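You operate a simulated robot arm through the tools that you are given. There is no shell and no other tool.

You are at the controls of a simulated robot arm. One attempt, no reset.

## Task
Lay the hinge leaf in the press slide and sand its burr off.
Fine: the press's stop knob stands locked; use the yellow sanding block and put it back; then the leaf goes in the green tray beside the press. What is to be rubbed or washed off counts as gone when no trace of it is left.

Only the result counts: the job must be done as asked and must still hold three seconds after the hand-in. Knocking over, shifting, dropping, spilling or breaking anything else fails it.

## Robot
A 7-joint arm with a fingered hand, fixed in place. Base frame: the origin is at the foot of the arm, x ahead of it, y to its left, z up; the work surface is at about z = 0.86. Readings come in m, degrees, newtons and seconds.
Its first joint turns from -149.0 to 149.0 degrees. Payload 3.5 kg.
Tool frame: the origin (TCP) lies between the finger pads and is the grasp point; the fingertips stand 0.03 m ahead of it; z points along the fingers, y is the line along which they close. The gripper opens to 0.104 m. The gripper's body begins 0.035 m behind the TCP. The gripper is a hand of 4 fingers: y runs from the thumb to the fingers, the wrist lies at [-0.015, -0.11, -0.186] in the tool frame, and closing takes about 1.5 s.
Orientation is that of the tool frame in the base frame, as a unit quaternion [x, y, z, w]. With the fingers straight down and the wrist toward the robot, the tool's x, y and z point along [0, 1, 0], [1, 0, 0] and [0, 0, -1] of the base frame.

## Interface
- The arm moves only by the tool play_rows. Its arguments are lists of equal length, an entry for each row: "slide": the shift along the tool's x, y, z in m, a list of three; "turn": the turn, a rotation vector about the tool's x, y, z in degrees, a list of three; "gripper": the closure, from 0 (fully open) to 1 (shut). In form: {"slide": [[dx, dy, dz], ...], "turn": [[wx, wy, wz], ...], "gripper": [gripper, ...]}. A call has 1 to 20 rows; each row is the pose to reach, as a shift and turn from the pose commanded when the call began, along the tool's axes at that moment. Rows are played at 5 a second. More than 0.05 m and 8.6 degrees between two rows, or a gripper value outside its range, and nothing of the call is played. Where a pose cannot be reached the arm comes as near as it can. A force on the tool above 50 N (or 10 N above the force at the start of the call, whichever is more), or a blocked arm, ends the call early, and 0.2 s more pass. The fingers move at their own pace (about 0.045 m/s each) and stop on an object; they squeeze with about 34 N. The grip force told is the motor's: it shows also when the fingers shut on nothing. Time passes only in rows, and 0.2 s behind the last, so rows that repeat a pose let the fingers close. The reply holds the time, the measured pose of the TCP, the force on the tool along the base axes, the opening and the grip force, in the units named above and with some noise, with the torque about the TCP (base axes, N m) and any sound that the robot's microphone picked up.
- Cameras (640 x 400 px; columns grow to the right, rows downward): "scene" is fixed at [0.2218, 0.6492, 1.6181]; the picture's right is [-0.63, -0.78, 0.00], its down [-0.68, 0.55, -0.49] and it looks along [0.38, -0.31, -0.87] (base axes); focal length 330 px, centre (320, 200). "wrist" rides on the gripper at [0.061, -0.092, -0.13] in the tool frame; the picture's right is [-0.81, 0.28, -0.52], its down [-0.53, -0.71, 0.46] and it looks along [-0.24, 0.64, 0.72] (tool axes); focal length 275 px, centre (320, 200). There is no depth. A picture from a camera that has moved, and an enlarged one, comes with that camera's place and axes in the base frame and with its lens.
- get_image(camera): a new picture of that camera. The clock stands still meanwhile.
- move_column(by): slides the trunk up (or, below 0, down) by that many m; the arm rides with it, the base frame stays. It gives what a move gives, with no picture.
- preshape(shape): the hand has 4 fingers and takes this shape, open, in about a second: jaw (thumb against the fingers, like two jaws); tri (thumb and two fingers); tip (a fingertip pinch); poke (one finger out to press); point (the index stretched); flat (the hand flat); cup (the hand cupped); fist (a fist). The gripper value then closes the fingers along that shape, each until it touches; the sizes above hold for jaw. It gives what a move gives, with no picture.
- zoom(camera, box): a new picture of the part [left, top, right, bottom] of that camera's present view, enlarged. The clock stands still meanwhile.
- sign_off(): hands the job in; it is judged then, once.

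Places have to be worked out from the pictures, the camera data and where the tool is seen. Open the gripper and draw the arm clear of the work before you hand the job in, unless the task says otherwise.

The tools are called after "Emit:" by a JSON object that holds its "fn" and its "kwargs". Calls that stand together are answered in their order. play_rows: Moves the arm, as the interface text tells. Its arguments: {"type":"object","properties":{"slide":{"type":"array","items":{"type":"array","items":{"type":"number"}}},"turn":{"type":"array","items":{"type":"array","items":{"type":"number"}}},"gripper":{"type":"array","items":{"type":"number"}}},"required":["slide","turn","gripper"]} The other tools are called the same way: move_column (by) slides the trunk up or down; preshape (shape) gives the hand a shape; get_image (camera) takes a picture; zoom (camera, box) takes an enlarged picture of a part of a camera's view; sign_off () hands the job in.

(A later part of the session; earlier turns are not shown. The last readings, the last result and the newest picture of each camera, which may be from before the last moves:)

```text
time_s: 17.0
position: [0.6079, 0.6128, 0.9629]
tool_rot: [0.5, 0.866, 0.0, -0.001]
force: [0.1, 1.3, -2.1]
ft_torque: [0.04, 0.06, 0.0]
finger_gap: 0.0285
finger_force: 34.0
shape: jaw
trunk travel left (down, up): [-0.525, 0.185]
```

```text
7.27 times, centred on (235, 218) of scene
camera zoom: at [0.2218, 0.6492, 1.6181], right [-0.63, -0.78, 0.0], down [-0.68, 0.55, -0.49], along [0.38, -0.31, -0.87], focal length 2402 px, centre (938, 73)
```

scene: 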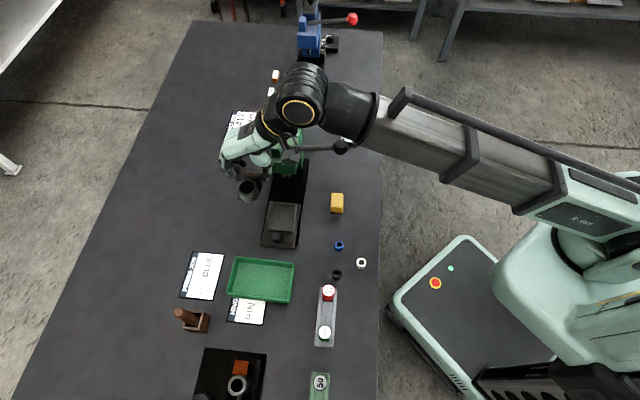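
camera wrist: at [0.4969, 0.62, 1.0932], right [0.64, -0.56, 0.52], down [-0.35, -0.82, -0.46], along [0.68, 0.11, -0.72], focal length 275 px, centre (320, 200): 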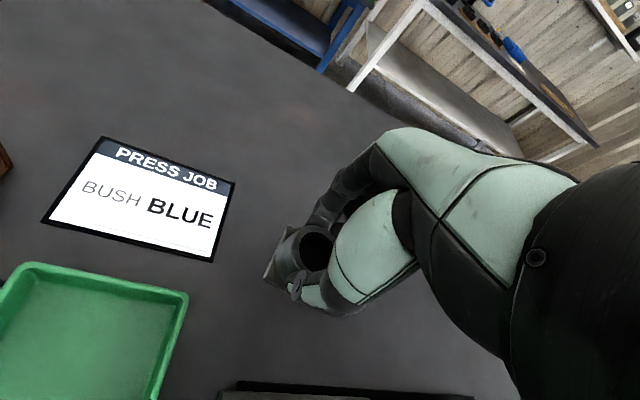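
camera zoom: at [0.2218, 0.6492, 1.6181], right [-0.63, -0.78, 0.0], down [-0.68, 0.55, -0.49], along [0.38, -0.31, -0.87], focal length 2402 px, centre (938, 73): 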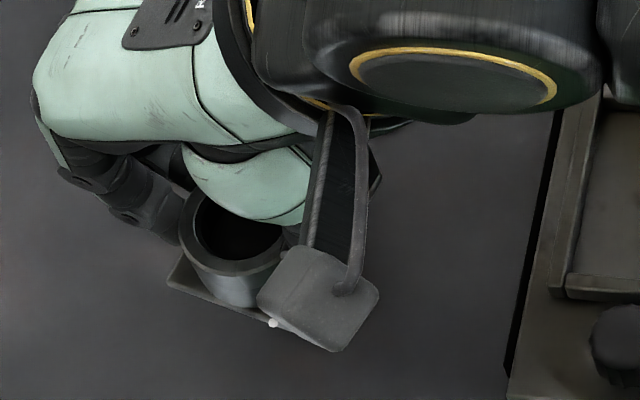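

The leaf has squared itself to the fingers (now turned only ~1.6° relative to the tool). I carry it over the nest, turning to heading 43.4°, and stop 5 cm above.

Emit:
{"fn": "play_rows", "kwargs": {"slide": [[0, 0, -0.02], [-0.017, -0.026, -0.02], [-0.034, -0.051, -0.02], [-0.051, -0.077, -0.02], [-0.068, -0.103, -0.02], [-0.068, -0.103, -0.02]], "turn": [[0, 0, 0], [0, 0, -3.35], [0, 0, -6.7], [0, 0, -10.05], [0, 0, -13.4], [0, 0, -13.4]], "gripper": [1, 1, 1, 1, 1, 1]}}

Emit:
{"fn": "get_image", "kwargs": {"camera": "wrist"}}

Emit:
{"fn": "get_image", "kwargs": {"camera": "scene"}}

Emit:
{"fn": "zoom", "kwargs": {"camera": "scene", "box": [230, 170, 330, 260]}}

Emit:
{"fn": "zoom", "kwargs": {"camera": "wrist", "box": [190, 190, 390, 350]}}

```text
time_s: 18.4
position: [0.5528, 0.5034, 0.9838]
tool_rot: [0.396, 0.918, 0.001, -0.001]
force: [0.2, 0.3, -1.5]
ft_torque: [0.05, 0.03, -0.02]
finger_gap: 0.0286
finger_force: 33.9
shape: jaw
trunk travel left (down, up): [-0.525, 0.185]
```

```text
taken
camera wrist: at [0.4426, 0.4843, 1.1137], right [0.76, -0.4, 0.52], down [-0.15, -0.88, -0.46], along [0.64, 0.27, -0.72], focal length 275 px, centre (320, 200)
```

wrist: 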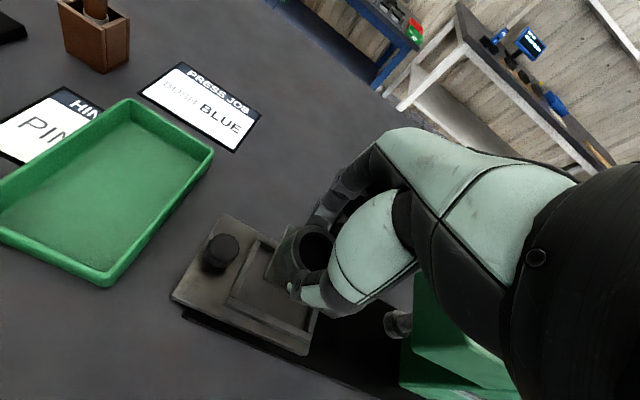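

```text
taken
```

scene: 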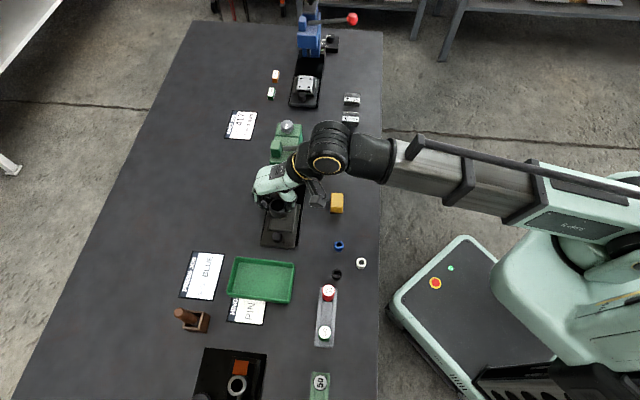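

```text
4.44 times, centred on (280, 215) of scene
camera zoom: at [0.2218, 0.6492, 1.6181], right [-0.63, -0.78, 0.0], down [-0.68, 0.55, -0.49], along [0.38, -0.31, -0.87], focal length 1468 px, centre (498, 133)
```

zoom: 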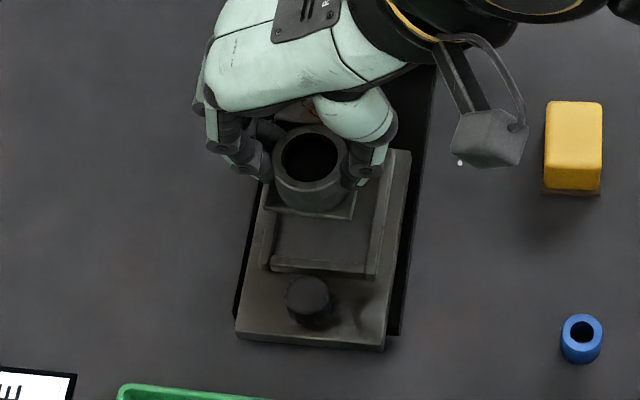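

```text
2.50 times, centred on (290, 270) of wrist
camera zoom: at [0.4426, 0.4843, 1.1137], right [0.76, -0.4, 0.52], down [-0.15, -0.88, -0.46], along [0.64, 0.27, -0.72], focal length 688 px, centre (395, 25)
```

zoom: 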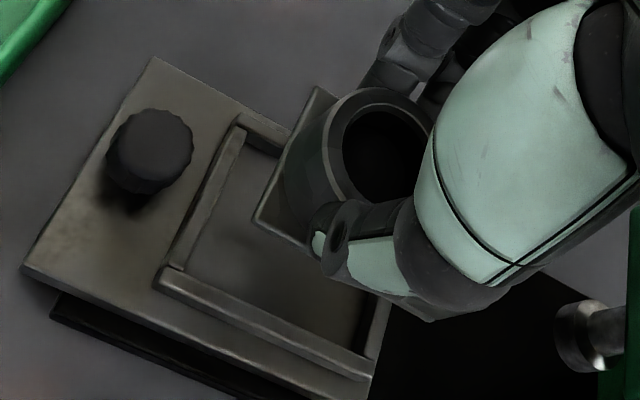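

The leaf is nearly over the nest; combining both views I need about 2.5 mm towards the press and 1.5° more turn. I lower until the leaf is just above the nest walls and check again.

Emit:
{"fn": "play_rows", "kwargs": {"slide": [[-0.0025, 0, 0.0], [-0.0025, 0, 0.016], [-0.0025, 0, 0.032], [-0.0025, 0, 0.047], [-0.0025, 0, 0.047]], "turn": [[0, 0, -1.5], [0, 0, -1.5], [0, 0, -1.5], [0, 0, -1.5], [0, 0, -1.5]], "gripper": [1, 1, 1, 1, 1]}}

Emit:
{"fn": "zoom", "kwargs": {"camera": "wrist", "box": [190, 190, 390, 350]}}

Emit:
{"fn": "zoom", "kwargs": {"camera": "scene", "box": [245, 180, 315, 250]}}

```text
time_s: 19.6
position: [0.554, 0.501, 0.9352]
tool_rot: [0.383, 0.924, -0.001, 0.0]
force: [0.5, -0.1, -1.9]
ft_torque: [0.01, 0.0, -0.05]
finger_gap: 0.0287
finger_force: 34.3
shape: jaw
trunk travel left (down, up): [-0.525, 0.185]
```

```text
2.50 times, centred on (290, 270) of wrist
camera zoom: at [0.4451, 0.4796, 1.0662], right [0.77, -0.38, 0.52], down [-0.13, -0.88, -0.46], along [0.63, 0.28, -0.72], focal length 688 px, centre (395, 25)
```

zoom: 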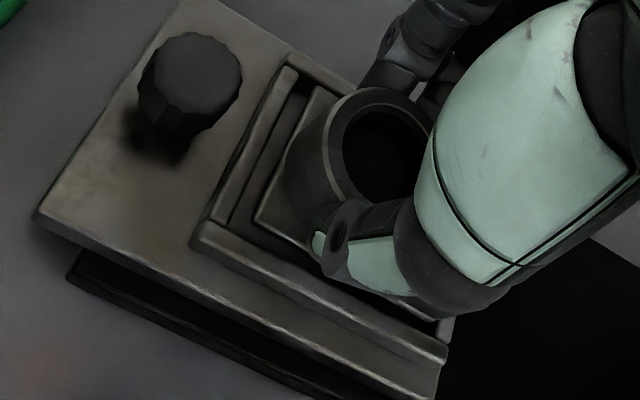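

```text
5.71 times, centred on (280, 215) of scene
camera zoom: at [0.2218, 0.6492, 1.6181], right [-0.63, -0.78, 0.0], down [-0.68, 0.55, -0.49], along [0.38, -0.31, -0.87], focal length 1887 px, centre (549, 114)
```

zoom: 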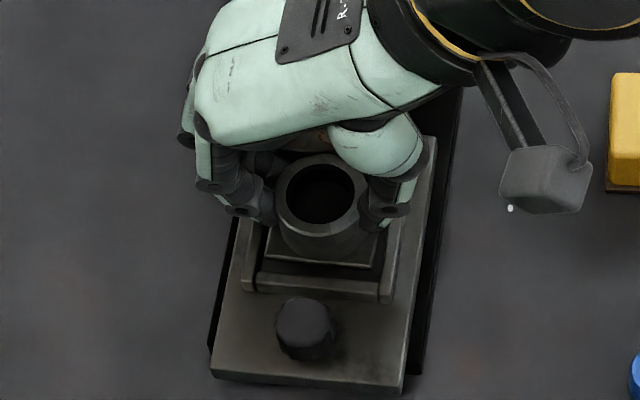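

Leaf is just above the walls; gaps look like ~4 mm on the knob side but only ~1.5-2.5 mm on the near side, so I shift ~2 mm away from me and lower 1 cm, watching the force.

Emit:
{"fn": "play_rows", "kwargs": {"slide": [[0, 0.0018, 0.0], [0, 0.0018, 0.003], [0, 0.0018, 0.006], [0, 0.0018, 0.009], [0, 0.0018, 0.011], [0, 0.0018, 0.011]], "turn": [[0, 0, 0], [0, 0, 0], [0, 0, 0], [0, 0, 0], [0, 0, 0], [0, 0, 0]], "gripper": [1, 1, 1, 1, 1, 1]}}

Emit:
{"fn": "zoom", "kwargs": {"camera": "wrist", "box": [190, 190, 390, 350]}}

Emit:
{"fn": "zoom", "kwargs": {"camera": "scene", "box": [245, 180, 315, 250]}}

```text
time_s: 21.0
position: [0.5552, 0.5013, 0.9269]
tool_rot: [0.384, 0.923, 0.0, 0.0]
force: [0.8, -0.5, 3.9]
ft_torque: [-0.03, -0.02, 0.0]
finger_gap: 0.0285
finger_force: 33.8
shape: jaw
trunk travel left (down, up): [-0.525, 0.185]
```

```text
2.50 times, centred on (290, 270) of wrist
camera zoom: at [0.4456, 0.48, 1.0565], right [0.77, -0.38, 0.52], down [-0.13, -0.88, -0.46], along [0.63, 0.28, -0.72], focal length 688 px, centre (395, 25)
```

zoom: 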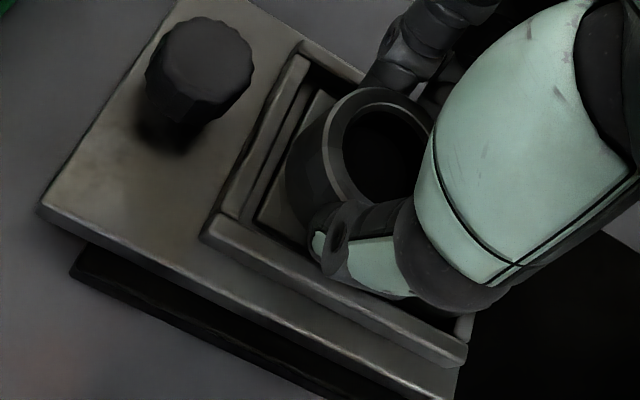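

```text
5.71 times, centred on (280, 215) of scene
camera zoom: at [0.2218, 0.6492, 1.6181], right [-0.63, -0.78, 0.0], down [-0.68, 0.55, -0.49], along [0.38, -0.31, -0.87], focal length 1887 px, centre (549, 114)
```

zoom: 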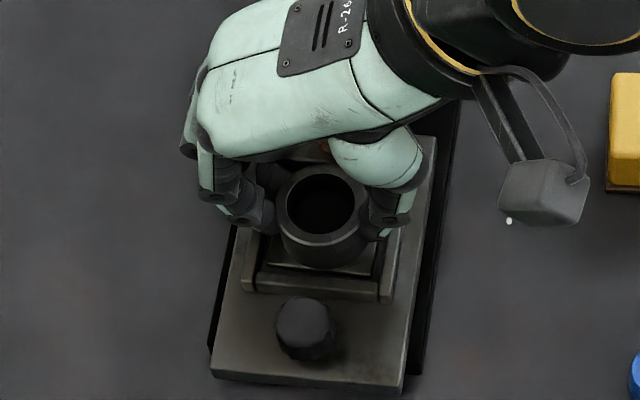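

Contact (+4 N) came at TCP z 0.927, a bit earlier than expected; I look closer to see whether the leaf is seated or riding on a wall.

Emit:
{"fn": "zoom", "kwargs": {"camera": "wrist", "box": [245, 190, 345, 310]}}

Emit:
{"fn": "zoom", "kwargs": {"camera": "scene", "box": [262, 200, 302, 240]}}

Emit:
{"fn": "zoom", "kwargs": {"camera": "wrist", "box": [300, 270, 420, 370]}}

```text
3.33 times, centred on (295, 250) of wrist
camera zoom: at [0.4456, 0.48, 1.0565], right [0.77, -0.38, 0.52], down [-0.13, -0.88, -0.46], along [0.63, 0.28, -0.72], focal length 918 px, centre (403, 33)
```

zoom: 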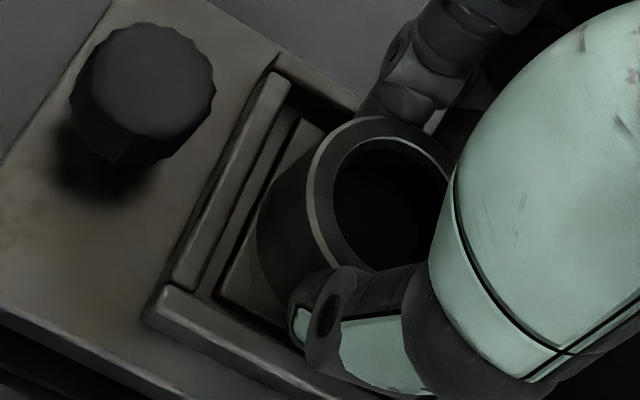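

```text
10.00 times, centred on (282, 220) of scene
camera zoom: at [0.2218, 0.6492, 1.6181], right [-0.63, -0.78, 0.0], down [-0.68, 0.55, -0.49], along [0.38, -0.31, -0.87], focal length 3303 px, centre (700, 0)
```

zoom: 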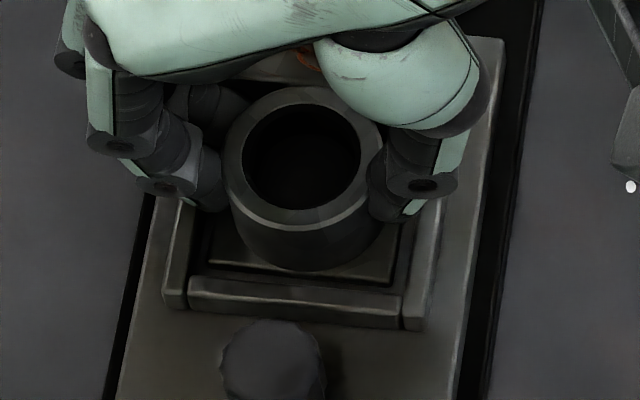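

```text
4.00 times, centred on (360, 320) of wrist
camera zoom: at [0.4456, 0.48, 1.0565], right [0.77, -0.38, 0.52], down [-0.13, -0.88, -0.46], along [0.63, 0.28, -0.72], focal length 1101 px, centre (160, -280)
```

zoom: 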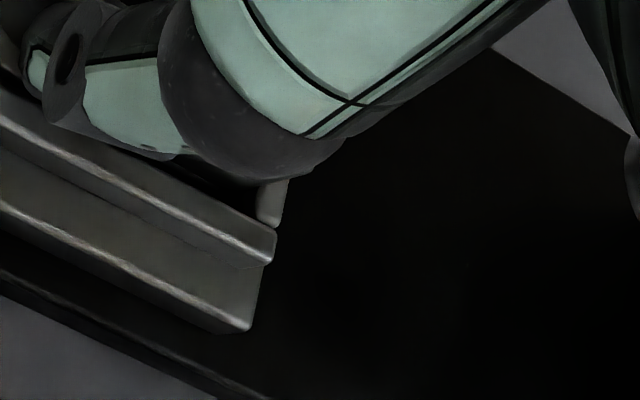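

The visible end of the plate lies inside the walls with clearance on both sides. I press 2 mm more to see whether it is really seated.

Emit:
{"fn": "play_rows", "kwargs": {"slide": [[0, 0, 0.001], [0, 0, 0.002], [0, 0, 0.003], [0, 0, 0.003]], "turn": [[0, 0, 0], [0, 0, 0], [0, 0, 0], [0, 0, 0]], "gripper": [1, 1, 1, 1]}}

Emit:
{"fn": "zoom", "kwargs": {"camera": "scene", "box": [262, 200, 302, 240]}}

```text
time_s: 22.0
position: [0.5549, 0.5017, 0.9261]
tool_rot: [0.383, 0.924, 0.002, 0.001]
force: [1.6, 1.0, 25.8]
ft_torque: [-0.01, -0.08, 0.07]
finger_gap: 0.0301
finger_force: 34.3
shape: jaw
trunk travel left (down, up): [-0.525, 0.185]
```

```text
10.00 times, centred on (282, 220) of scene
camera zoom: at [0.2218, 0.6492, 1.6181], right [-0.63, -0.78, 0.0], down [-0.68, 0.55, -0.49], along [0.38, -0.31, -0.87], focal length 3303 px, centre (700, 0)
```

zoom: 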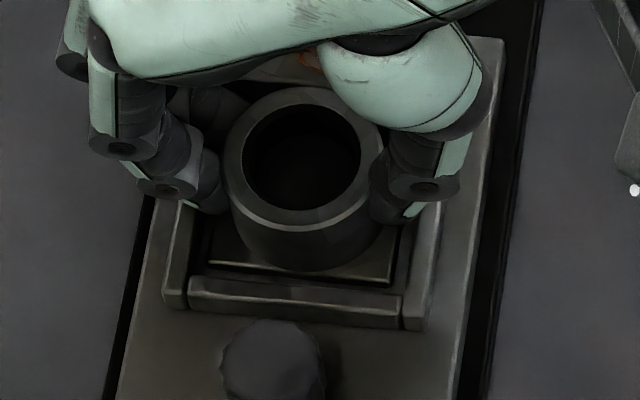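

The push met a stiff, centred reaction (26 N, almost no torque), possibly the fingertips on the wall tops rather than the leaf on the floor. I ease off the push and open the fingers just slightly so the leaf can settle the last millimetres inside the nest.

Emit:
{"fn": "play_rows", "kwargs": {"slide": [[0, 0, -0.002], [0, 0, -0.003], [0, 0, -0.003], [0, 0, -0.003], [0, 0, -0.003], [0, 0, -0.003]], "turn": [[0, 0, 0], [0, 0, 0], [0, 0, 0], [0, 0, 0], [0, 0, 0], [0, 0, 0]], "gripper": [1, 1, 0.68, 0.66, 0.64, 0.64]}}

Emit:
{"fn": "zoom", "kwargs": {"camera": "scene", "box": [262, 200, 302, 240]}}

Emit:
{"fn": "zoom", "kwargs": {"camera": "wrist", "box": [245, 190, 345, 310]}}

```text
time_s: 23.4
position: [0.5557, 0.5025, 0.9254]
tool_rot: [0.383, 0.924, 0.0, 0.0]
force: [0.4, 1.2, -0.1]
ft_torque: [-0.01, -0.01, 0.03]
finger_gap: 0.0374
finger_force: 0.0
shape: jaw
trunk travel left (down, up): [-0.525, 0.185]
```

```text
10.00 times, centred on (282, 220) of scene
camera zoom: at [0.2218, 0.6492, 1.6181], right [-0.63, -0.78, 0.0], down [-0.68, 0.55, -0.49], along [0.38, -0.31, -0.87], focal length 3303 px, centre (700, 0)
```

zoom: 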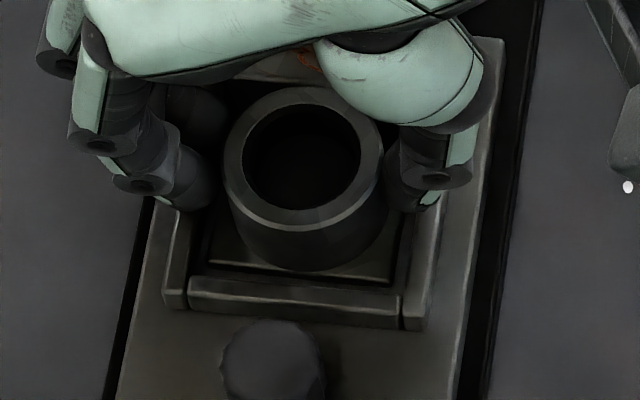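

```text
3.33 times, centred on (295, 250) of wrist
camera zoom: at [0.4461, 0.4804, 1.0561], right [0.77, -0.38, 0.52], down [-0.13, -0.88, -0.45], along [0.63, 0.28, -0.72], focal length 918 px, centre (403, 33)
```

zoom: 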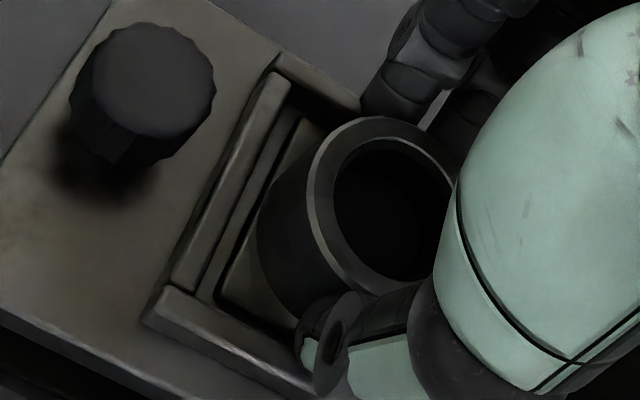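

The ring has not moved a pixel after release, so the leaf was already seated on the nest floor (about 24 mm above the table). I rise slowly while opening further and then view the leaf in the nest.

Emit:
{"fn": "play_rows", "kwargs": {"slide": [[0, 0, -0.004], [0, 0, -0.008], [0, 0, -0.02], [0, 0, -0.05], [0, 0, -0.09], [0, -0.0, -0.13], [0.0, -0.02, -0.15], [0.0, -0.04, -0.15], [0.0, -0.04, -0.15]], "turn": [[0, 0, 0], [0, 0, 0], [0, 0, 0], [0, 0, 0], [0, 0, 0], [0, 0, 0], [0, 0, 0], [0, 0, 0], [0, 0, 0]], "gripper": [0.6, 0.5, 0.3, 0.3, 0.3, 0.3, 0.3, 0.3, 0.3]}}

Emit:
{"fn": "get_image", "kwargs": {"camera": "wrist"}}

Emit:
{"fn": "zoom", "kwargs": {"camera": "scene", "box": [250, 180, 320, 250]}}

Emit:
{"fn": "get_image", "kwargs": {"camera": "scene"}}

```text
time_s: 25.4
position: [0.5262, 0.4739, 1.0769]
tool_rot: [0.383, 0.924, 0.0, 0.0]
force: [-0.5, 0.3, 0.2]
ft_torque: [0.02, 0.01, 0.02]
finger_gap: 0.0727
finger_force: 0.1
shape: jaw
trunk travel left (down, up): [-0.525, 0.185]
```

```text
taken
camera wrist: at [0.4179, 0.4523, 1.2076], right [0.77, -0.38, 0.52], down [-0.13, -0.88, -0.46], along [0.63, 0.28, -0.72], focal length 275 px, centre (320, 200)
```

wrist: 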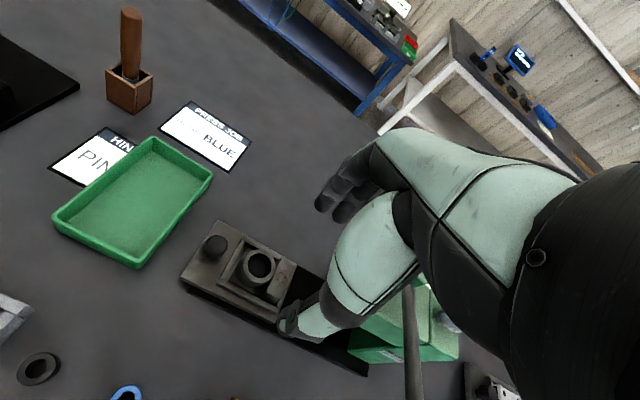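

```text
5.71 times, centred on (285, 215) of scene
camera zoom: at [0.2218, 0.6492, 1.6181], right [-0.63, -0.78, 0.0], down [-0.68, 0.55, -0.49], along [0.38, -0.31, -0.87], focal length 1887 px, centre (520, 114)
```

zoom: 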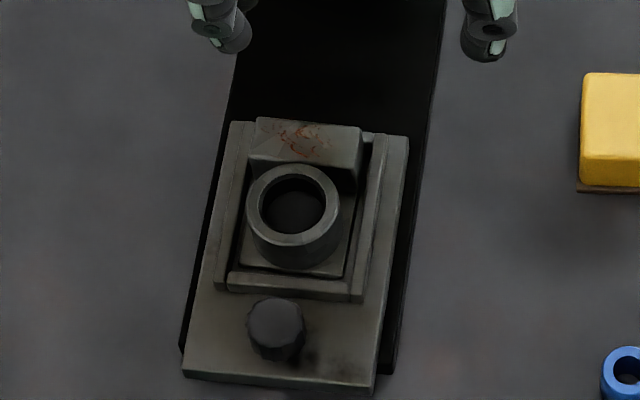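

```text
taken
```

scene: 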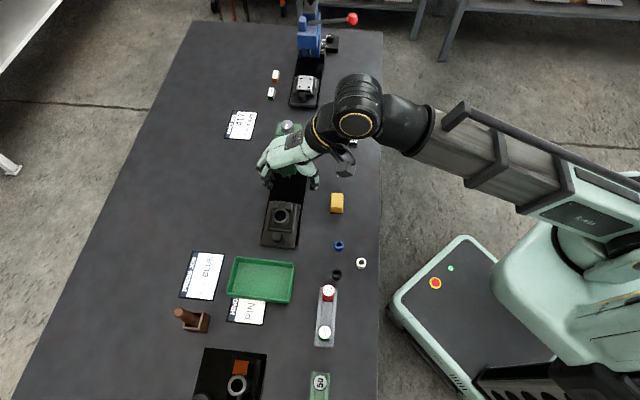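

The leaf lies in the nest. I zoom to measure its final position, then work out the yellow block.

Emit:
{"fn": "zoom", "kwargs": {"camera": "wrist", "box": [190, 210, 330, 330]}}

Emit:
{"fn": "zoom", "kwargs": {"camera": "scene", "box": [310, 175, 380, 260]}}

Emit:
{"fn": "zoom", "kwargs": {"camera": "scene", "box": [240, 90, 400, 200]}}

```text
3.33 times, centred on (260, 270) of wrist
camera zoom: at [0.4179, 0.4523, 1.2076], right [0.77, -0.38, 0.52], down [-0.13, -0.88, -0.46], along [0.63, 0.28, -0.72], focal length 918 px, centre (520, -33)
```

zoom: 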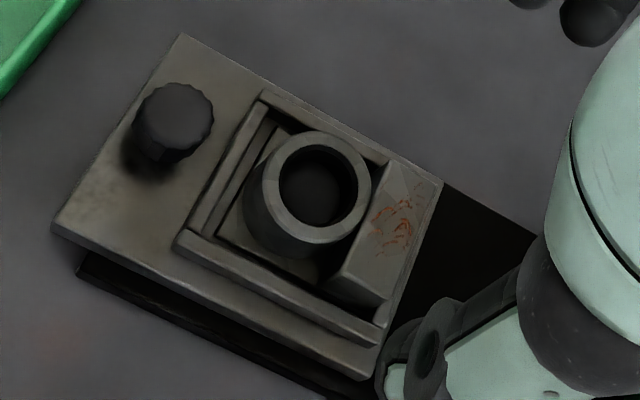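

```text
4.71 times, centred on (345, 218) of scene
camera zoom: at [0.2218, 0.6492, 1.6181], right [-0.63, -0.78, 0.0], down [-0.68, 0.55, -0.49], along [0.38, -0.31, -0.87], focal length 1554 px, centre (202, 118)
```

zoom: 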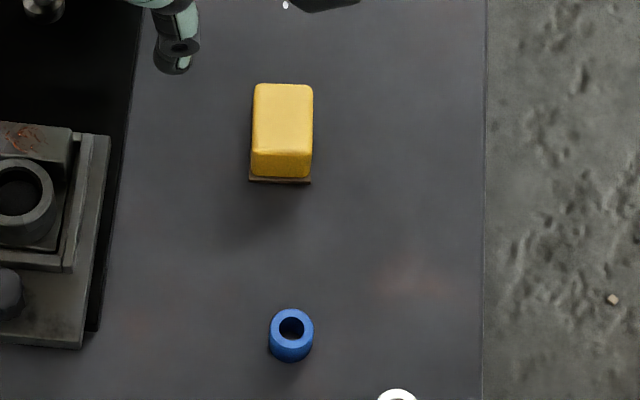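

```text
3.64 times, centred on (320, 145) of scene
camera zoom: at [0.2218, 0.6492, 1.6181], right [-0.63, -0.78, 0.0], down [-0.68, 0.55, -0.49], along [0.38, -0.31, -0.87], focal length 1201 px, centre (320, 400)
```

zoom: 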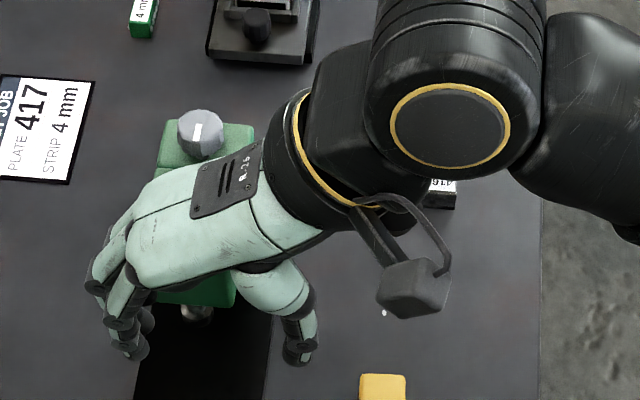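

The leaf is in the nest, block end slightly towards the press. Next I step back and up a little so the wrist camera sees the yellow block beside the thumb.

Emit:
{"fn": "play_rows", "kwargs": {"slide": [[0, -0.02, -0.015], [0, -0.04, -0.03], [0, -0.05, -0.03], [0, -0.05, -0.03]], "turn": [[0, 0, 0], [0, 0, 0], [0, 0, 0], [0, 0, 0]], "gripper": [0.3, 0.3, 0.3, 0.3]}}

Emit:
{"fn": "get_image", "kwargs": {"camera": "wrist"}}

Emit:
{"fn": "zoom", "kwargs": {"camera": "wrist", "box": [210, 320, 330, 400]}}

Emit:
{"fn": "zoom", "kwargs": {"camera": "scene", "box": [260, 90, 400, 210]}}

```text
time_s: 26.4
position: [0.4908, 0.4386, 1.1049]
tool_rot: [0.384, 0.923, 0.001, 0.001]
force: [0.2, 0.4, -0.9]
ft_torque: [0.0, 0.03, 0.02]
finger_gap: 0.0729
finger_force: 0.1
shape: jaw
trunk travel left (down, up): [-0.525, 0.185]
```

```text
taken
camera wrist: at [0.3815, 0.4179, 1.2358], right [0.77, -0.38, 0.52], down [-0.13, -0.88, -0.46], along [0.63, 0.28, -0.72], focal length 275 px, centre (320, 200)
```

wrist: 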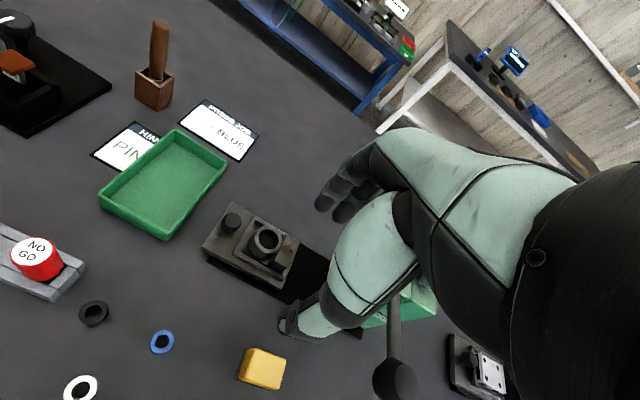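

```text
5.00 times, centred on (270, 360) of wrist
camera zoom: at [0.3815, 0.4179, 1.2358], right [0.77, -0.38, 0.52], down [-0.13, -0.88, -0.46], along [0.63, 0.28, -0.72], focal length 1376 px, centre (570, -600)
```

zoom: 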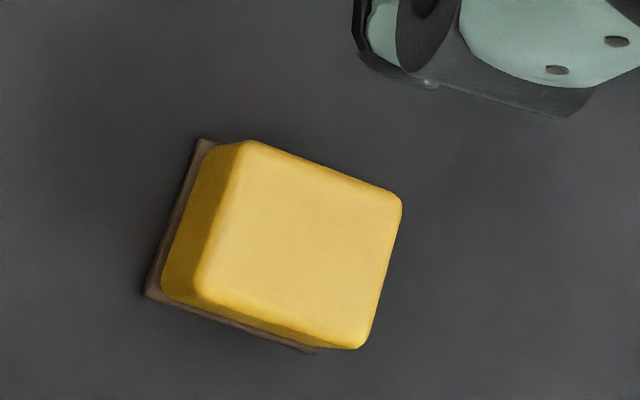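

```text
3.33 times, centred on (330, 150) of scene
camera zoom: at [0.2218, 0.6492, 1.6181], right [-0.63, -0.78, 0.0], down [-0.68, 0.55, -0.49], along [0.38, -0.31, -0.87], focal length 1101 px, centre (287, 367)
```

zoom: 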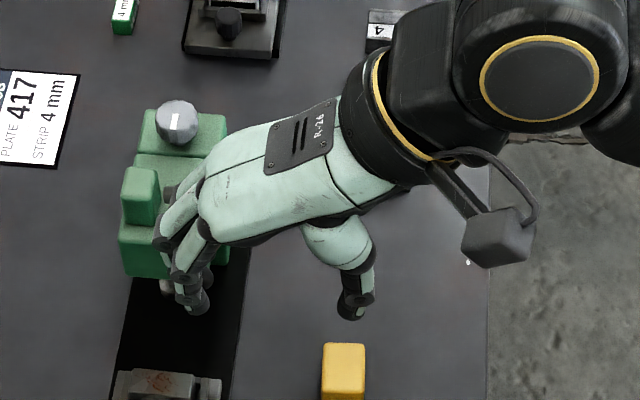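

I now have the yellow block at about l/f table coordinates (-0.103, 0.612), turned ~4.4°, 45 x 32 x 30 mm, and the lever ball at 1.05 m height just beyond it. I'll come down beside it on the ball-free side and then slide in low, gripping near its left end.

Emit:
{"fn": "play_rows", "kwargs": {"slide": [[-0.004, -0.015, 0.03], [-0.009, -0.03, 0.065], [-0.013, -0.046, 0.1], [-0.013, -0.046, 0.135], [-0.013, -0.046, 0.165], [-0.013, -0.046, 0.165]], "turn": [[0, 0, -1.5], [0, 0, -3], [0, 0, -4.6], [0, 0, -4.6], [0, 0, -4.6], [0, 0, -4.6]], "gripper": [0.3, 0.3, 0.3, 0.3, 0.3, 0.3]}}

Emit:
{"fn": "get_image", "kwargs": {"camera": "wrist"}}

Emit:
{"fn": "zoom", "kwargs": {"camera": "scene", "box": [270, 110, 400, 230]}}

```text
time_s: 27.8
position: [0.4658, 0.3966, 0.9403]
tool_rot: [0.346, 0.938, 0.0, 0.0]
force: [0.5, -0.8, -0.9]
ft_torque: [0.0, 0.04, 0.01]
finger_gap: 0.0727
finger_force: 0.0
shape: jaw
trunk travel left (down, up): [-0.525, 0.185]
```

```text
taken
camera wrist: at [0.359, 0.3674, 1.0707], right [0.79, -0.32, 0.52], down [-0.06, -0.89, -0.46], along [0.6, 0.33, -0.72], focal length 275 px, centre (320, 200)
```

wrist: 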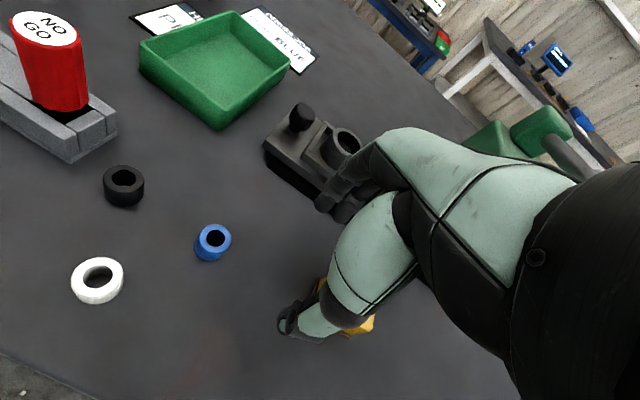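

```text
3.33 times, centred on (335, 170) of scene
camera zoom: at [0.2218, 0.6492, 1.6181], right [-0.63, -0.78, 0.0], down [-0.68, 0.55, -0.49], along [0.38, -0.31, -0.87], focal length 1101 px, centre (270, 300)
```

zoom: 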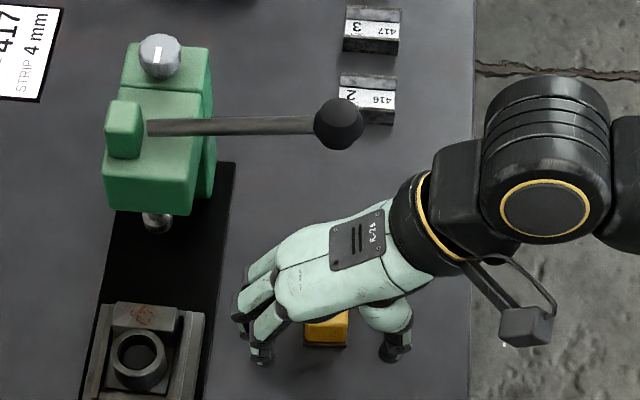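

The lever ball is well visible and the hand clears it. I go down to TCP z≈0.898 first, then slide 39 mm towards the block at low height.

Emit:
{"fn": "play_rows", "kwargs": {"slide": [[0, 0, 0.015], [0, 0, 0.03], [0, -0.002, 0.042], [-0.01, -0.002, 0.042], [-0.02, -0.002, 0.042], [-0.03, -0.002, 0.042], [-0.039, -0.002, 0.042], [-0.039, -0.002, 0.042]], "turn": [[0, 0, 0], [0, 0, 0], [0, 0, 0], [0, 0, 0], [0, 0, 0], [0, 0, 0], [0, 0, 0], [0, 0, 0]], "gripper": [0.3, 0.3, 0.3, 0.3, 0.3, 0.3, 0.3, 0.3]}}

Emit:
{"fn": "get_image", "kwargs": {"camera": "wrist"}}

Emit:
{"fn": "zoom", "kwargs": {"camera": "scene", "box": [270, 110, 400, 230]}}

```text
time_s: 29.6
position: [0.4956, 0.3706, 0.8984]
tool_rot: [0.346, 0.938, 0.0, 0.0]
force: [-0.5, 0.0, -0.9]
ft_torque: [0.0, 0.01, 0.01]
finger_gap: 0.0728
finger_force: 0.0
shape: jaw
trunk travel left (down, up): [-0.525, 0.185]
```

```text
taken
camera wrist: at [0.3887, 0.34, 1.0295], right [0.8, -0.32, 0.52], down [-0.06, -0.89, -0.46], along [0.6, 0.33, -0.72], focal length 275 px, centre (320, 200)
```

wrist: 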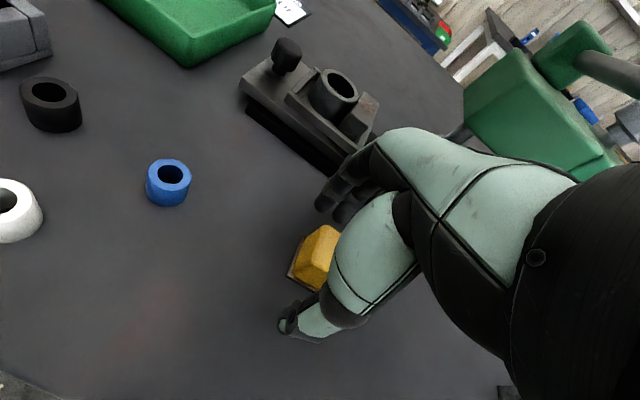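

```text
3.33 times, centred on (335, 170) of scene
camera zoom: at [0.2218, 0.6492, 1.6181], right [-0.63, -0.78, 0.0], down [-0.68, 0.55, -0.49], along [0.38, -0.31, -0.87], focal length 1101 px, centre (270, 300)
```

zoom: 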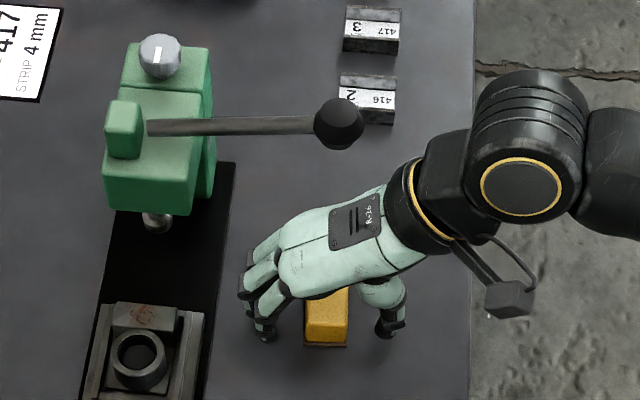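

The hand clears the ball and straddles the block; I zoom to verify the block's position between the fingers.

Emit:
{"fn": "zoom", "kwargs": {"camera": "wrist", "box": [260, 180, 380, 350]}}

Emit:
{"fn": "zoom", "kwargs": {"camera": "scene", "box": [310, 170, 370, 230]}}

```text
2.35 times, centred on (320, 265) of wrist
camera zoom: at [0.3887, 0.34, 1.0295], right [0.8, -0.32, 0.52], down [-0.06, -0.89, -0.46], along [0.6, 0.33, -0.72], focal length 648 px, centre (320, 47)
```

zoom: 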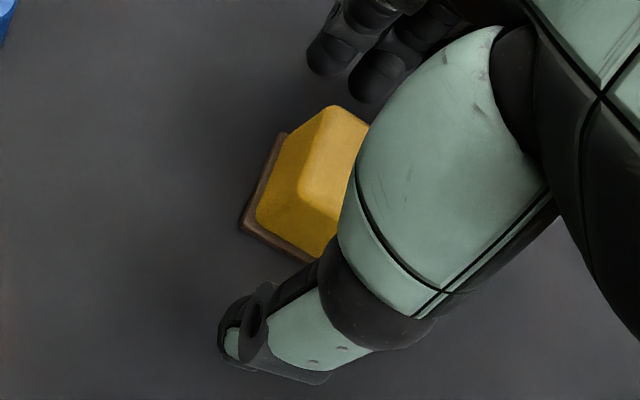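

```text
6.67 times, centred on (340, 200) of scene
camera zoom: at [0.2218, 0.6492, 1.6181], right [-0.63, -0.78, 0.0], down [-0.68, 0.55, -0.49], along [0.38, -0.31, -0.87], focal length 2202 px, centre (187, 200)
```

zoom: 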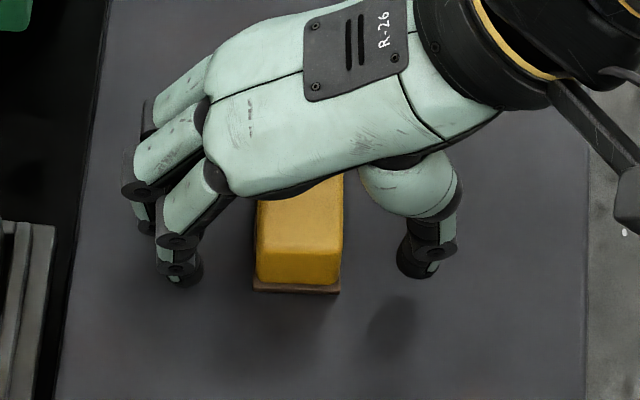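

Block edges are symmetric (±16 mm) and parallel to the fingers, its left end 8 mm past the TCP. I close on it, then raise it 8 mm straight up.

Emit:
{"fn": "play_rows", "kwargs": {"slide": [[0, 0, 0], [0, 0, 0], [0, 0, 0], [0, 0, 0], [0, 0, 0], [0, 0, 0], [0, 0, 0]], "turn": [[0, 0, 0], [0, 0, 0], [0, 0, 0], [0, 0, 0], [0, 0, 0], [0, 0, 0], [0, 0, 0]], "gripper": [0.6, 1, 1, 1, 1, 1, 1]}}

Emit:
{"fn": "zoom", "kwargs": {"camera": "scene", "box": [310, 170, 370, 230]}}

Emit:
{"fn": "zoom", "kwargs": {"camera": "wrist", "box": [260, 180, 380, 350]}}

```text
time_s: 31.2
position: [0.4945, 0.3699, 0.9002]
tool_rot: [0.346, 0.938, 0.001, 0.0]
force: [0.4, 0.5, 0.2]
ft_torque: [-0.01, 0.01, 0.03]
finger_gap: 0.026
finger_force: 33.8
shape: jaw
trunk travel left (down, up): [-0.525, 0.185]
```

```text
6.67 times, centred on (340, 200) of scene
camera zoom: at [0.2218, 0.6492, 1.6181], right [-0.63, -0.78, 0.0], down [-0.68, 0.55, -0.49], along [0.38, -0.31, -0.87], focal length 2202 px, centre (187, 200)
```

zoom: 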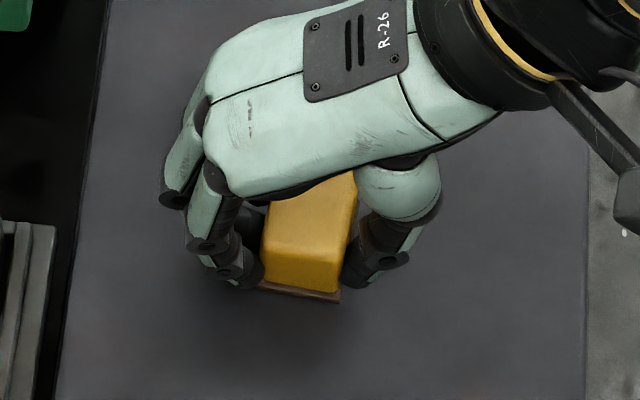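

```text
2.35 times, centred on (320, 265) of wrist
camera zoom: at [0.3886, 0.3401, 1.0295], right [0.79, -0.32, 0.52], down [-0.06, -0.89, -0.46], along [0.6, 0.33, -0.72], focal length 648 px, centre (320, 47)
```

zoom: 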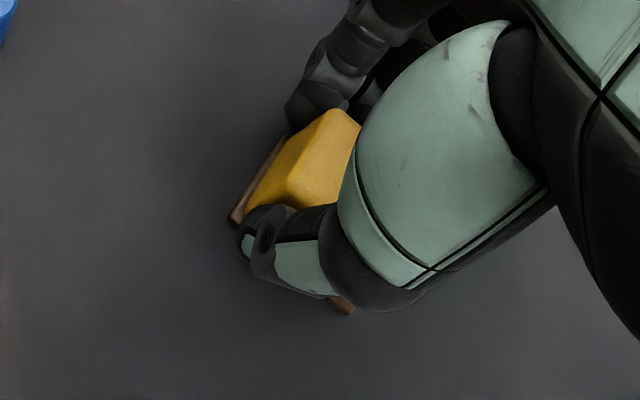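

The block swung by several degrees in the closing grip but is held (34 N). I raise it slightly, slide it away from the lever, then lift and inspect.

Emit:
{"fn": "play_rows", "kwargs": {"slide": [[0, 0, -0.006], [0, 0, -0.012], [0.012, 0, -0.014], [0.025, 0, -0.014], [0.037, 0, -0.014], [0.05, 0, -0.02], [0.055, 0, -0.05], [0.055, 0, -0.08], [0.055, 0, -0.1], [0.055, 0, -0.1]], "turn": [[0, 0, 0], [0, 0, 0], [0, 0, 0], [0, 0, 0], [0, 0, 0], [0, 0, 0], [0, 0, 0], [0, 0, 0], [0, 0, 0], [0, 0, 0]], "gripper": [1, 1, 1, 1, 1, 1, 1, 1, 1, 1]}}

Emit:
{"fn": "get_image", "kwargs": {"camera": "wrist"}}

Emit:
{"fn": "zoom", "kwargs": {"camera": "wrist", "box": [240, 180, 400, 360]}}

Emit:
{"fn": "zoom", "kwargs": {"camera": "scene", "box": [270, 130, 390, 240]}}

```text
time_s: 33.4
position: [0.4547, 0.4049, 0.9985]
tool_rot: [0.346, 0.938, 0.0, 0.0]
force: [-0.4, 0.2, -0.5]
ft_torque: [0.0, -0.01, -0.05]
finger_gap: 0.0261
finger_force: 34.2
shape: jaw
trunk travel left (down, up): [-0.525, 0.185]
```

```text
taken
camera wrist: at [0.3466, 0.375, 1.1289], right [0.8, -0.32, 0.52], down [-0.06, -0.89, -0.46], along [0.6, 0.33, -0.72], focal length 275 px, centre (320, 200)
```

wrist: 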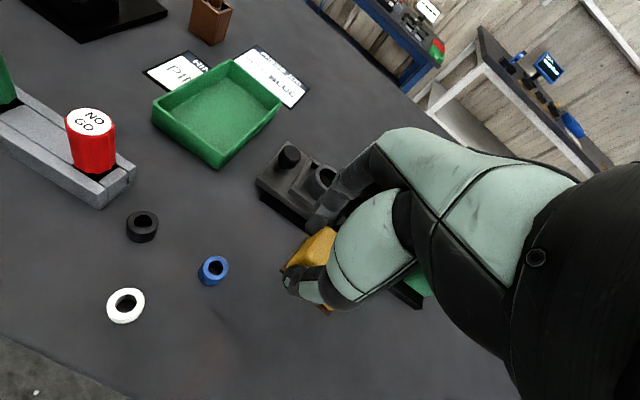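

```text
2.22 times, centred on (320, 270) of wrist
camera zoom: at [0.3466, 0.375, 1.1289], right [0.8, -0.32, 0.52], down [-0.06, -0.89, -0.46], along [0.6, 0.33, -0.72], focal length 612 px, centre (320, 44)
```

zoom: 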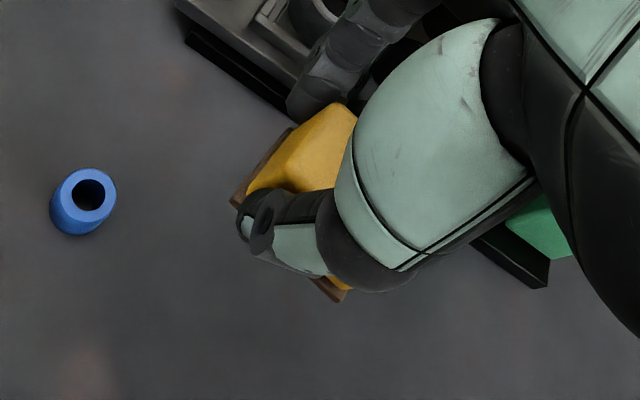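

```text
3.64 times, centred on (330, 185) of scene
camera zoom: at [0.2218, 0.6492, 1.6181], right [-0.63, -0.78, 0.0], down [-0.68, 0.55, -0.49], along [0.38, -0.31, -0.87], focal length 1201 px, centre (284, 254)
```

zoom: 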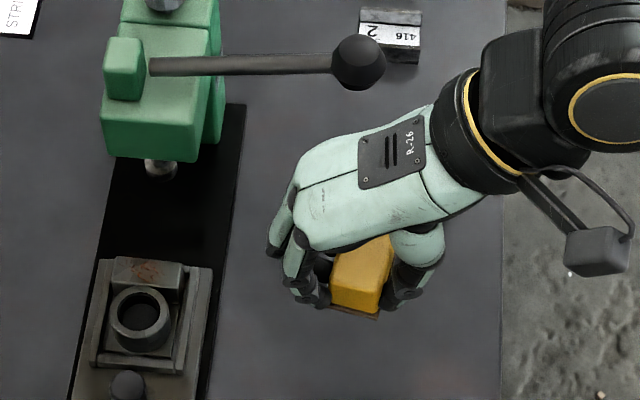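

The block is held securely but turned 13° in the hand (pad centre ≈ (-13, -5) mm from TCP). I carry it over the leaf's block end, at a 40° heading to stay clear of the lever, stopping ~3.5 cm above.

Emit:
{"fn": "play_rows", "kwargs": {"slide": [[-0.003, 0.025, 0.0], [-0.009, 0.055, 0.0], [-0.015, 0.085, 0.0], [-0.02, 0.115, 0.0], [-0.025, 0.141, 0.0], [-0.025, 0.141, 0.013], [-0.025, 0.141, 0.013]], "turn": [[0, 0, 1.5], [0, 0, 3.5], [0, 0, 5.5], [0, 0, 7.5], [0, 0, 9.5], [0, 0, 9.5], [0, 0, 9.5]], "gripper": [1, 1, 1, 1, 1, 1, 1]}}

Emit:
{"fn": "get_image", "kwargs": {"camera": "wrist"}}

Emit:
{"fn": "zoom", "kwargs": {"camera": "scene", "box": [240, 120, 360, 250]}}

Emit:
{"fn": "zoom", "kwargs": {"camera": "wrist", "box": [210, 190, 380, 350]}}

```text
time_s: 35.0
position: [0.5653, 0.4973, 0.9852]
tool_rot: [0.423, 0.906, -0.001, 0.0]
force: [-1.0, 0.2, -1.4]
ft_torque: [0.01, 0.0, -0.02]
finger_gap: 0.0254
finger_force: 34.4
shape: jaw
trunk travel left (down, up): [-0.525, 0.185]
```

```text
taken
camera wrist: at [0.4547, 0.4843, 1.1163], right [0.73, -0.44, 0.52], down [-0.2, -0.87, -0.46], along [0.65, 0.23, -0.72], focal length 275 px, centre (320, 200)
```

wrist: 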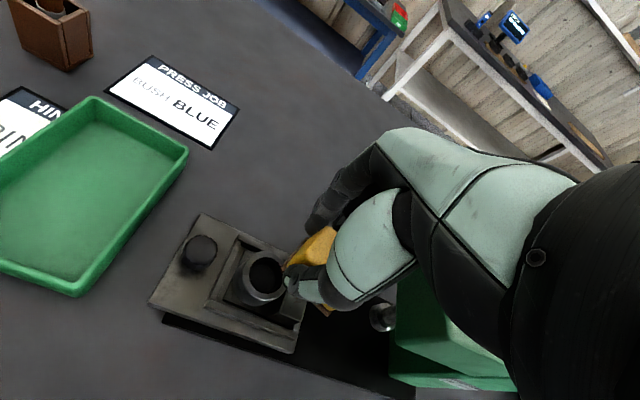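

```text
3.08 times, centred on (300, 185) of scene
camera zoom: at [0.2218, 0.6492, 1.6181], right [-0.63, -0.78, 0.0], down [-0.68, 0.55, -0.49], along [0.38, -0.31, -0.87], focal length 1016 px, centre (382, 246)
```

zoom: 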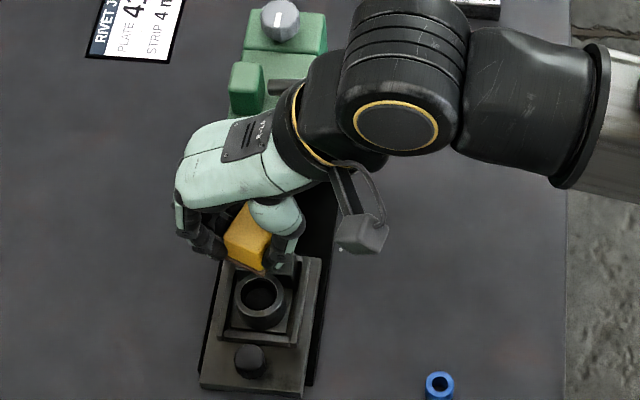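

```text
2.50 times, centred on (295, 270) of wrist
camera zoom: at [0.4547, 0.4843, 1.1163], right [0.73, -0.44, 0.52], down [-0.2, -0.87, -0.46], along [0.65, 0.23, -0.72], focal length 688 px, centre (382, 25)
```

zoom: 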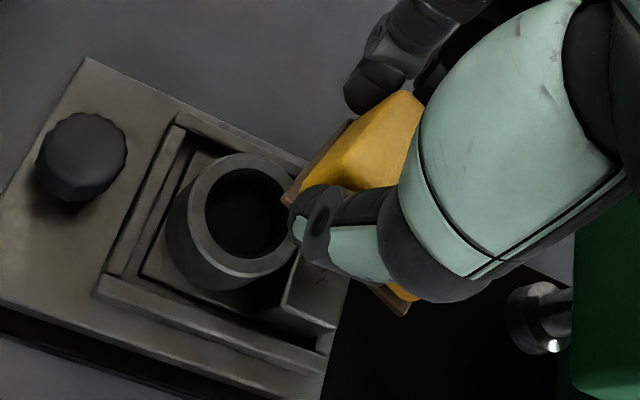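

The pad is nearly centred over the block end (within ~5 mm). I lower in small steps until light contact is felt.

Emit:
{"fn": "play_rows", "kwargs": {"slide": [[-0.002, 0, 0.012], [-0.002, 0, 0.022], [-0.002, 0, 0.027], [-0.002, 0, 0.03], [-0.002, 0, 0.032], [-0.002, 0, 0.032]], "turn": [[0, 0, 0], [0, 0, 0], [0, 0, 0], [0, 0, 0], [0, 0, 0], [0, 0, 0]], "gripper": [1, 1, 1, 1, 1, 1]}}

Emit:
{"fn": "zoom", "kwargs": {"camera": "wrist", "box": [210, 190, 380, 350]}}

Emit:
{"fn": "zoom", "kwargs": {"camera": "scene", "box": [250, 160, 340, 250]}}

```text
time_s: 36.4
position: [0.5666, 0.4949, 0.954]
tool_rot: [0.422, 0.906, 0.0, 0.0]
force: [0.2, 1.0, 0.3]
ft_torque: [0.04, -0.03, 0.0]
finger_gap: 0.0241
finger_force: 33.7
shape: jaw
trunk travel left (down, up): [-0.525, 0.185]
```

```text
2.50 times, centred on (295, 270) of wrist
camera zoom: at [0.4556, 0.4827, 1.0841], right [0.73, -0.44, 0.52], down [-0.2, -0.87, -0.46], along [0.65, 0.23, -0.72], focal length 688 px, centre (382, 25)
```

zoom: 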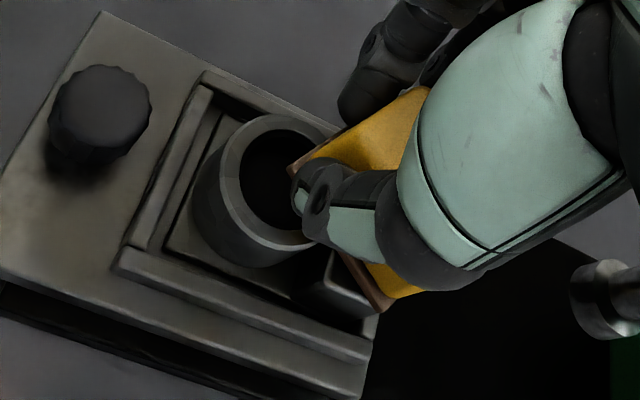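

```text
4.44 times, centred on (295, 205) of scene
camera zoom: at [0.2218, 0.6492, 1.6181], right [-0.63, -0.78, 0.0], down [-0.68, 0.55, -0.49], along [0.38, -0.31, -0.87], focal length 1468 px, centre (431, 178)
```

zoom: 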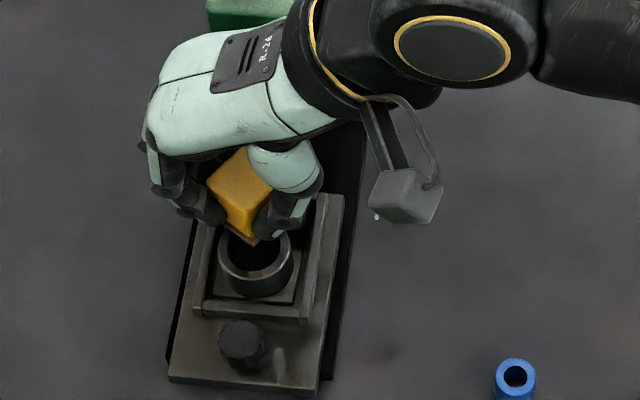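

The block keeps twisting in this off-centre grip (now ~30°), so it isn't stable enough for sanding. I'll set it down on the free table area in front of the slide and regrip it centred.

Emit:
{"fn": "play_rows", "kwargs": {"slide": [[0, 0, -0.015], [0, 0, -0.035], [0, -0.03, -0.035], [0, -0.06, -0.035], [0, -0.09, -0.035], [0, -0.121, -0.035], [0, -0.121, 0.0], [0, -0.121, 0.03], [0, -0.121, 0.045], [0, -0.121, 0.051], [0, -0.121, 0.051]], "turn": [[0, 0, 0], [0, 0, 0], [0, 0, -4], [0, 0, -8], [0, 0, -12], [0, 0, -15], [0, 0, -15], [0, 0, -15], [0, 0, -15], [0, 0, -15], [0, 0, -15]], "gripper": [1, 1, 1, 1, 1, 1, 1, 1, 1, 1, 1]}}

Emit:
{"fn": "get_image", "kwargs": {"camera": "wrist"}}

Emit:
{"fn": "zoom", "kwargs": {"camera": "scene", "box": [260, 130, 390, 250]}}

```text
time_s: 38.8
position: [0.4751, 0.4151, 0.9018]
tool_rot: [0.301, 0.954, 0.0, 0.0]
force: [-0.2, -0.8, -1.2]
ft_torque: [-0.01, 0.02, 0.01]
finger_gap: 0.024
finger_force: 34.1
shape: jaw
trunk travel left (down, up): [-0.525, 0.185]
```

```text
taken
camera wrist: at [0.3698, 0.376, 1.0331], right [0.82, -0.24, 0.52], down [0.03, -0.89, -0.46], along [0.57, 0.39, -0.72], focal length 275 px, centre (320, 200)
```

wrist: 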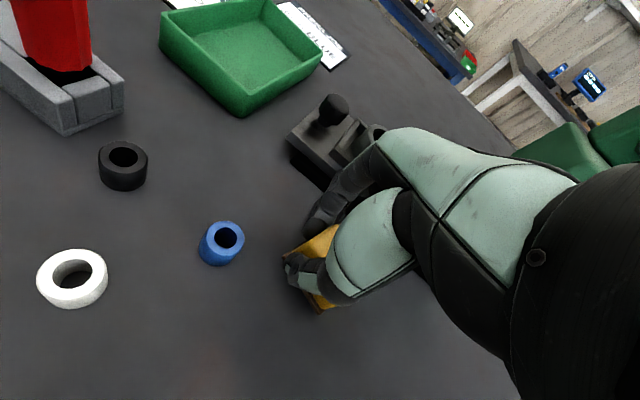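

```text
3.33 times, centred on (325, 190) of scene
camera zoom: at [0.2218, 0.6492, 1.6181], right [-0.63, -0.78, 0.0], down [-0.68, 0.55, -0.49], along [0.38, -0.31, -0.87], focal length 1101 px, centre (303, 233)
```

zoom: 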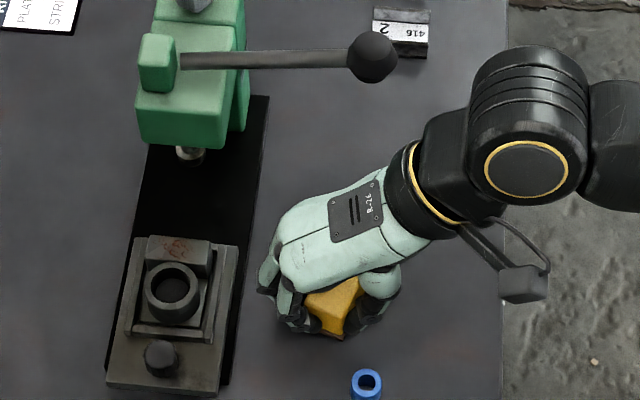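

The block is over free table; I lower the last millimetres to contact.

Emit:
{"fn": "play_rows", "kwargs": {"slide": [[0, 0, 0.001], [0, 0, 0.002], [0, 0, 0.003], [0, 0, 0.003]], "turn": [[0, 0, 0], [0, 0, 0], [0, 0, 0], [0, 0, 0]], "gripper": [1, 1, 1, 1]}}

```text
time_s: 39.8
position: [0.4733, 0.4172, 0.9002]
tool_rot: [0.301, 0.954, 0.001, 0.0]
force: [0.0, 0.4, -0.7]
ft_torque: [-0.03, -0.01, -0.03]
finger_gap: 0.0239
finger_force: 33.5
shape: jaw
trunk travel left (down, up): [-0.525, 0.185]
```

No clear contact yet; another 2 mm.

Emit:
{"fn": "play_rows", "kwargs": {"slide": [[0, 0, 0.001], [0, 0, 0.002], [0, 0, 0.002]], "turn": [[0, 0, 0], [0, 0, 0], [0, 0, 0]], "gripper": [1, 1, 1]}}

```text
time_s: 40.6
position: [0.4722, 0.4167, 0.8979]
tool_rot: [0.301, 0.954, 0.002, 0.0]
force: [1.7, 1.6, 4.8]
ft_torque: [0.02, -0.2, 0.05]
finger_gap: 0.0241
finger_force: 33.6
shape: jaw
trunk travel left (down, up): [-0.525, 0.185]
```

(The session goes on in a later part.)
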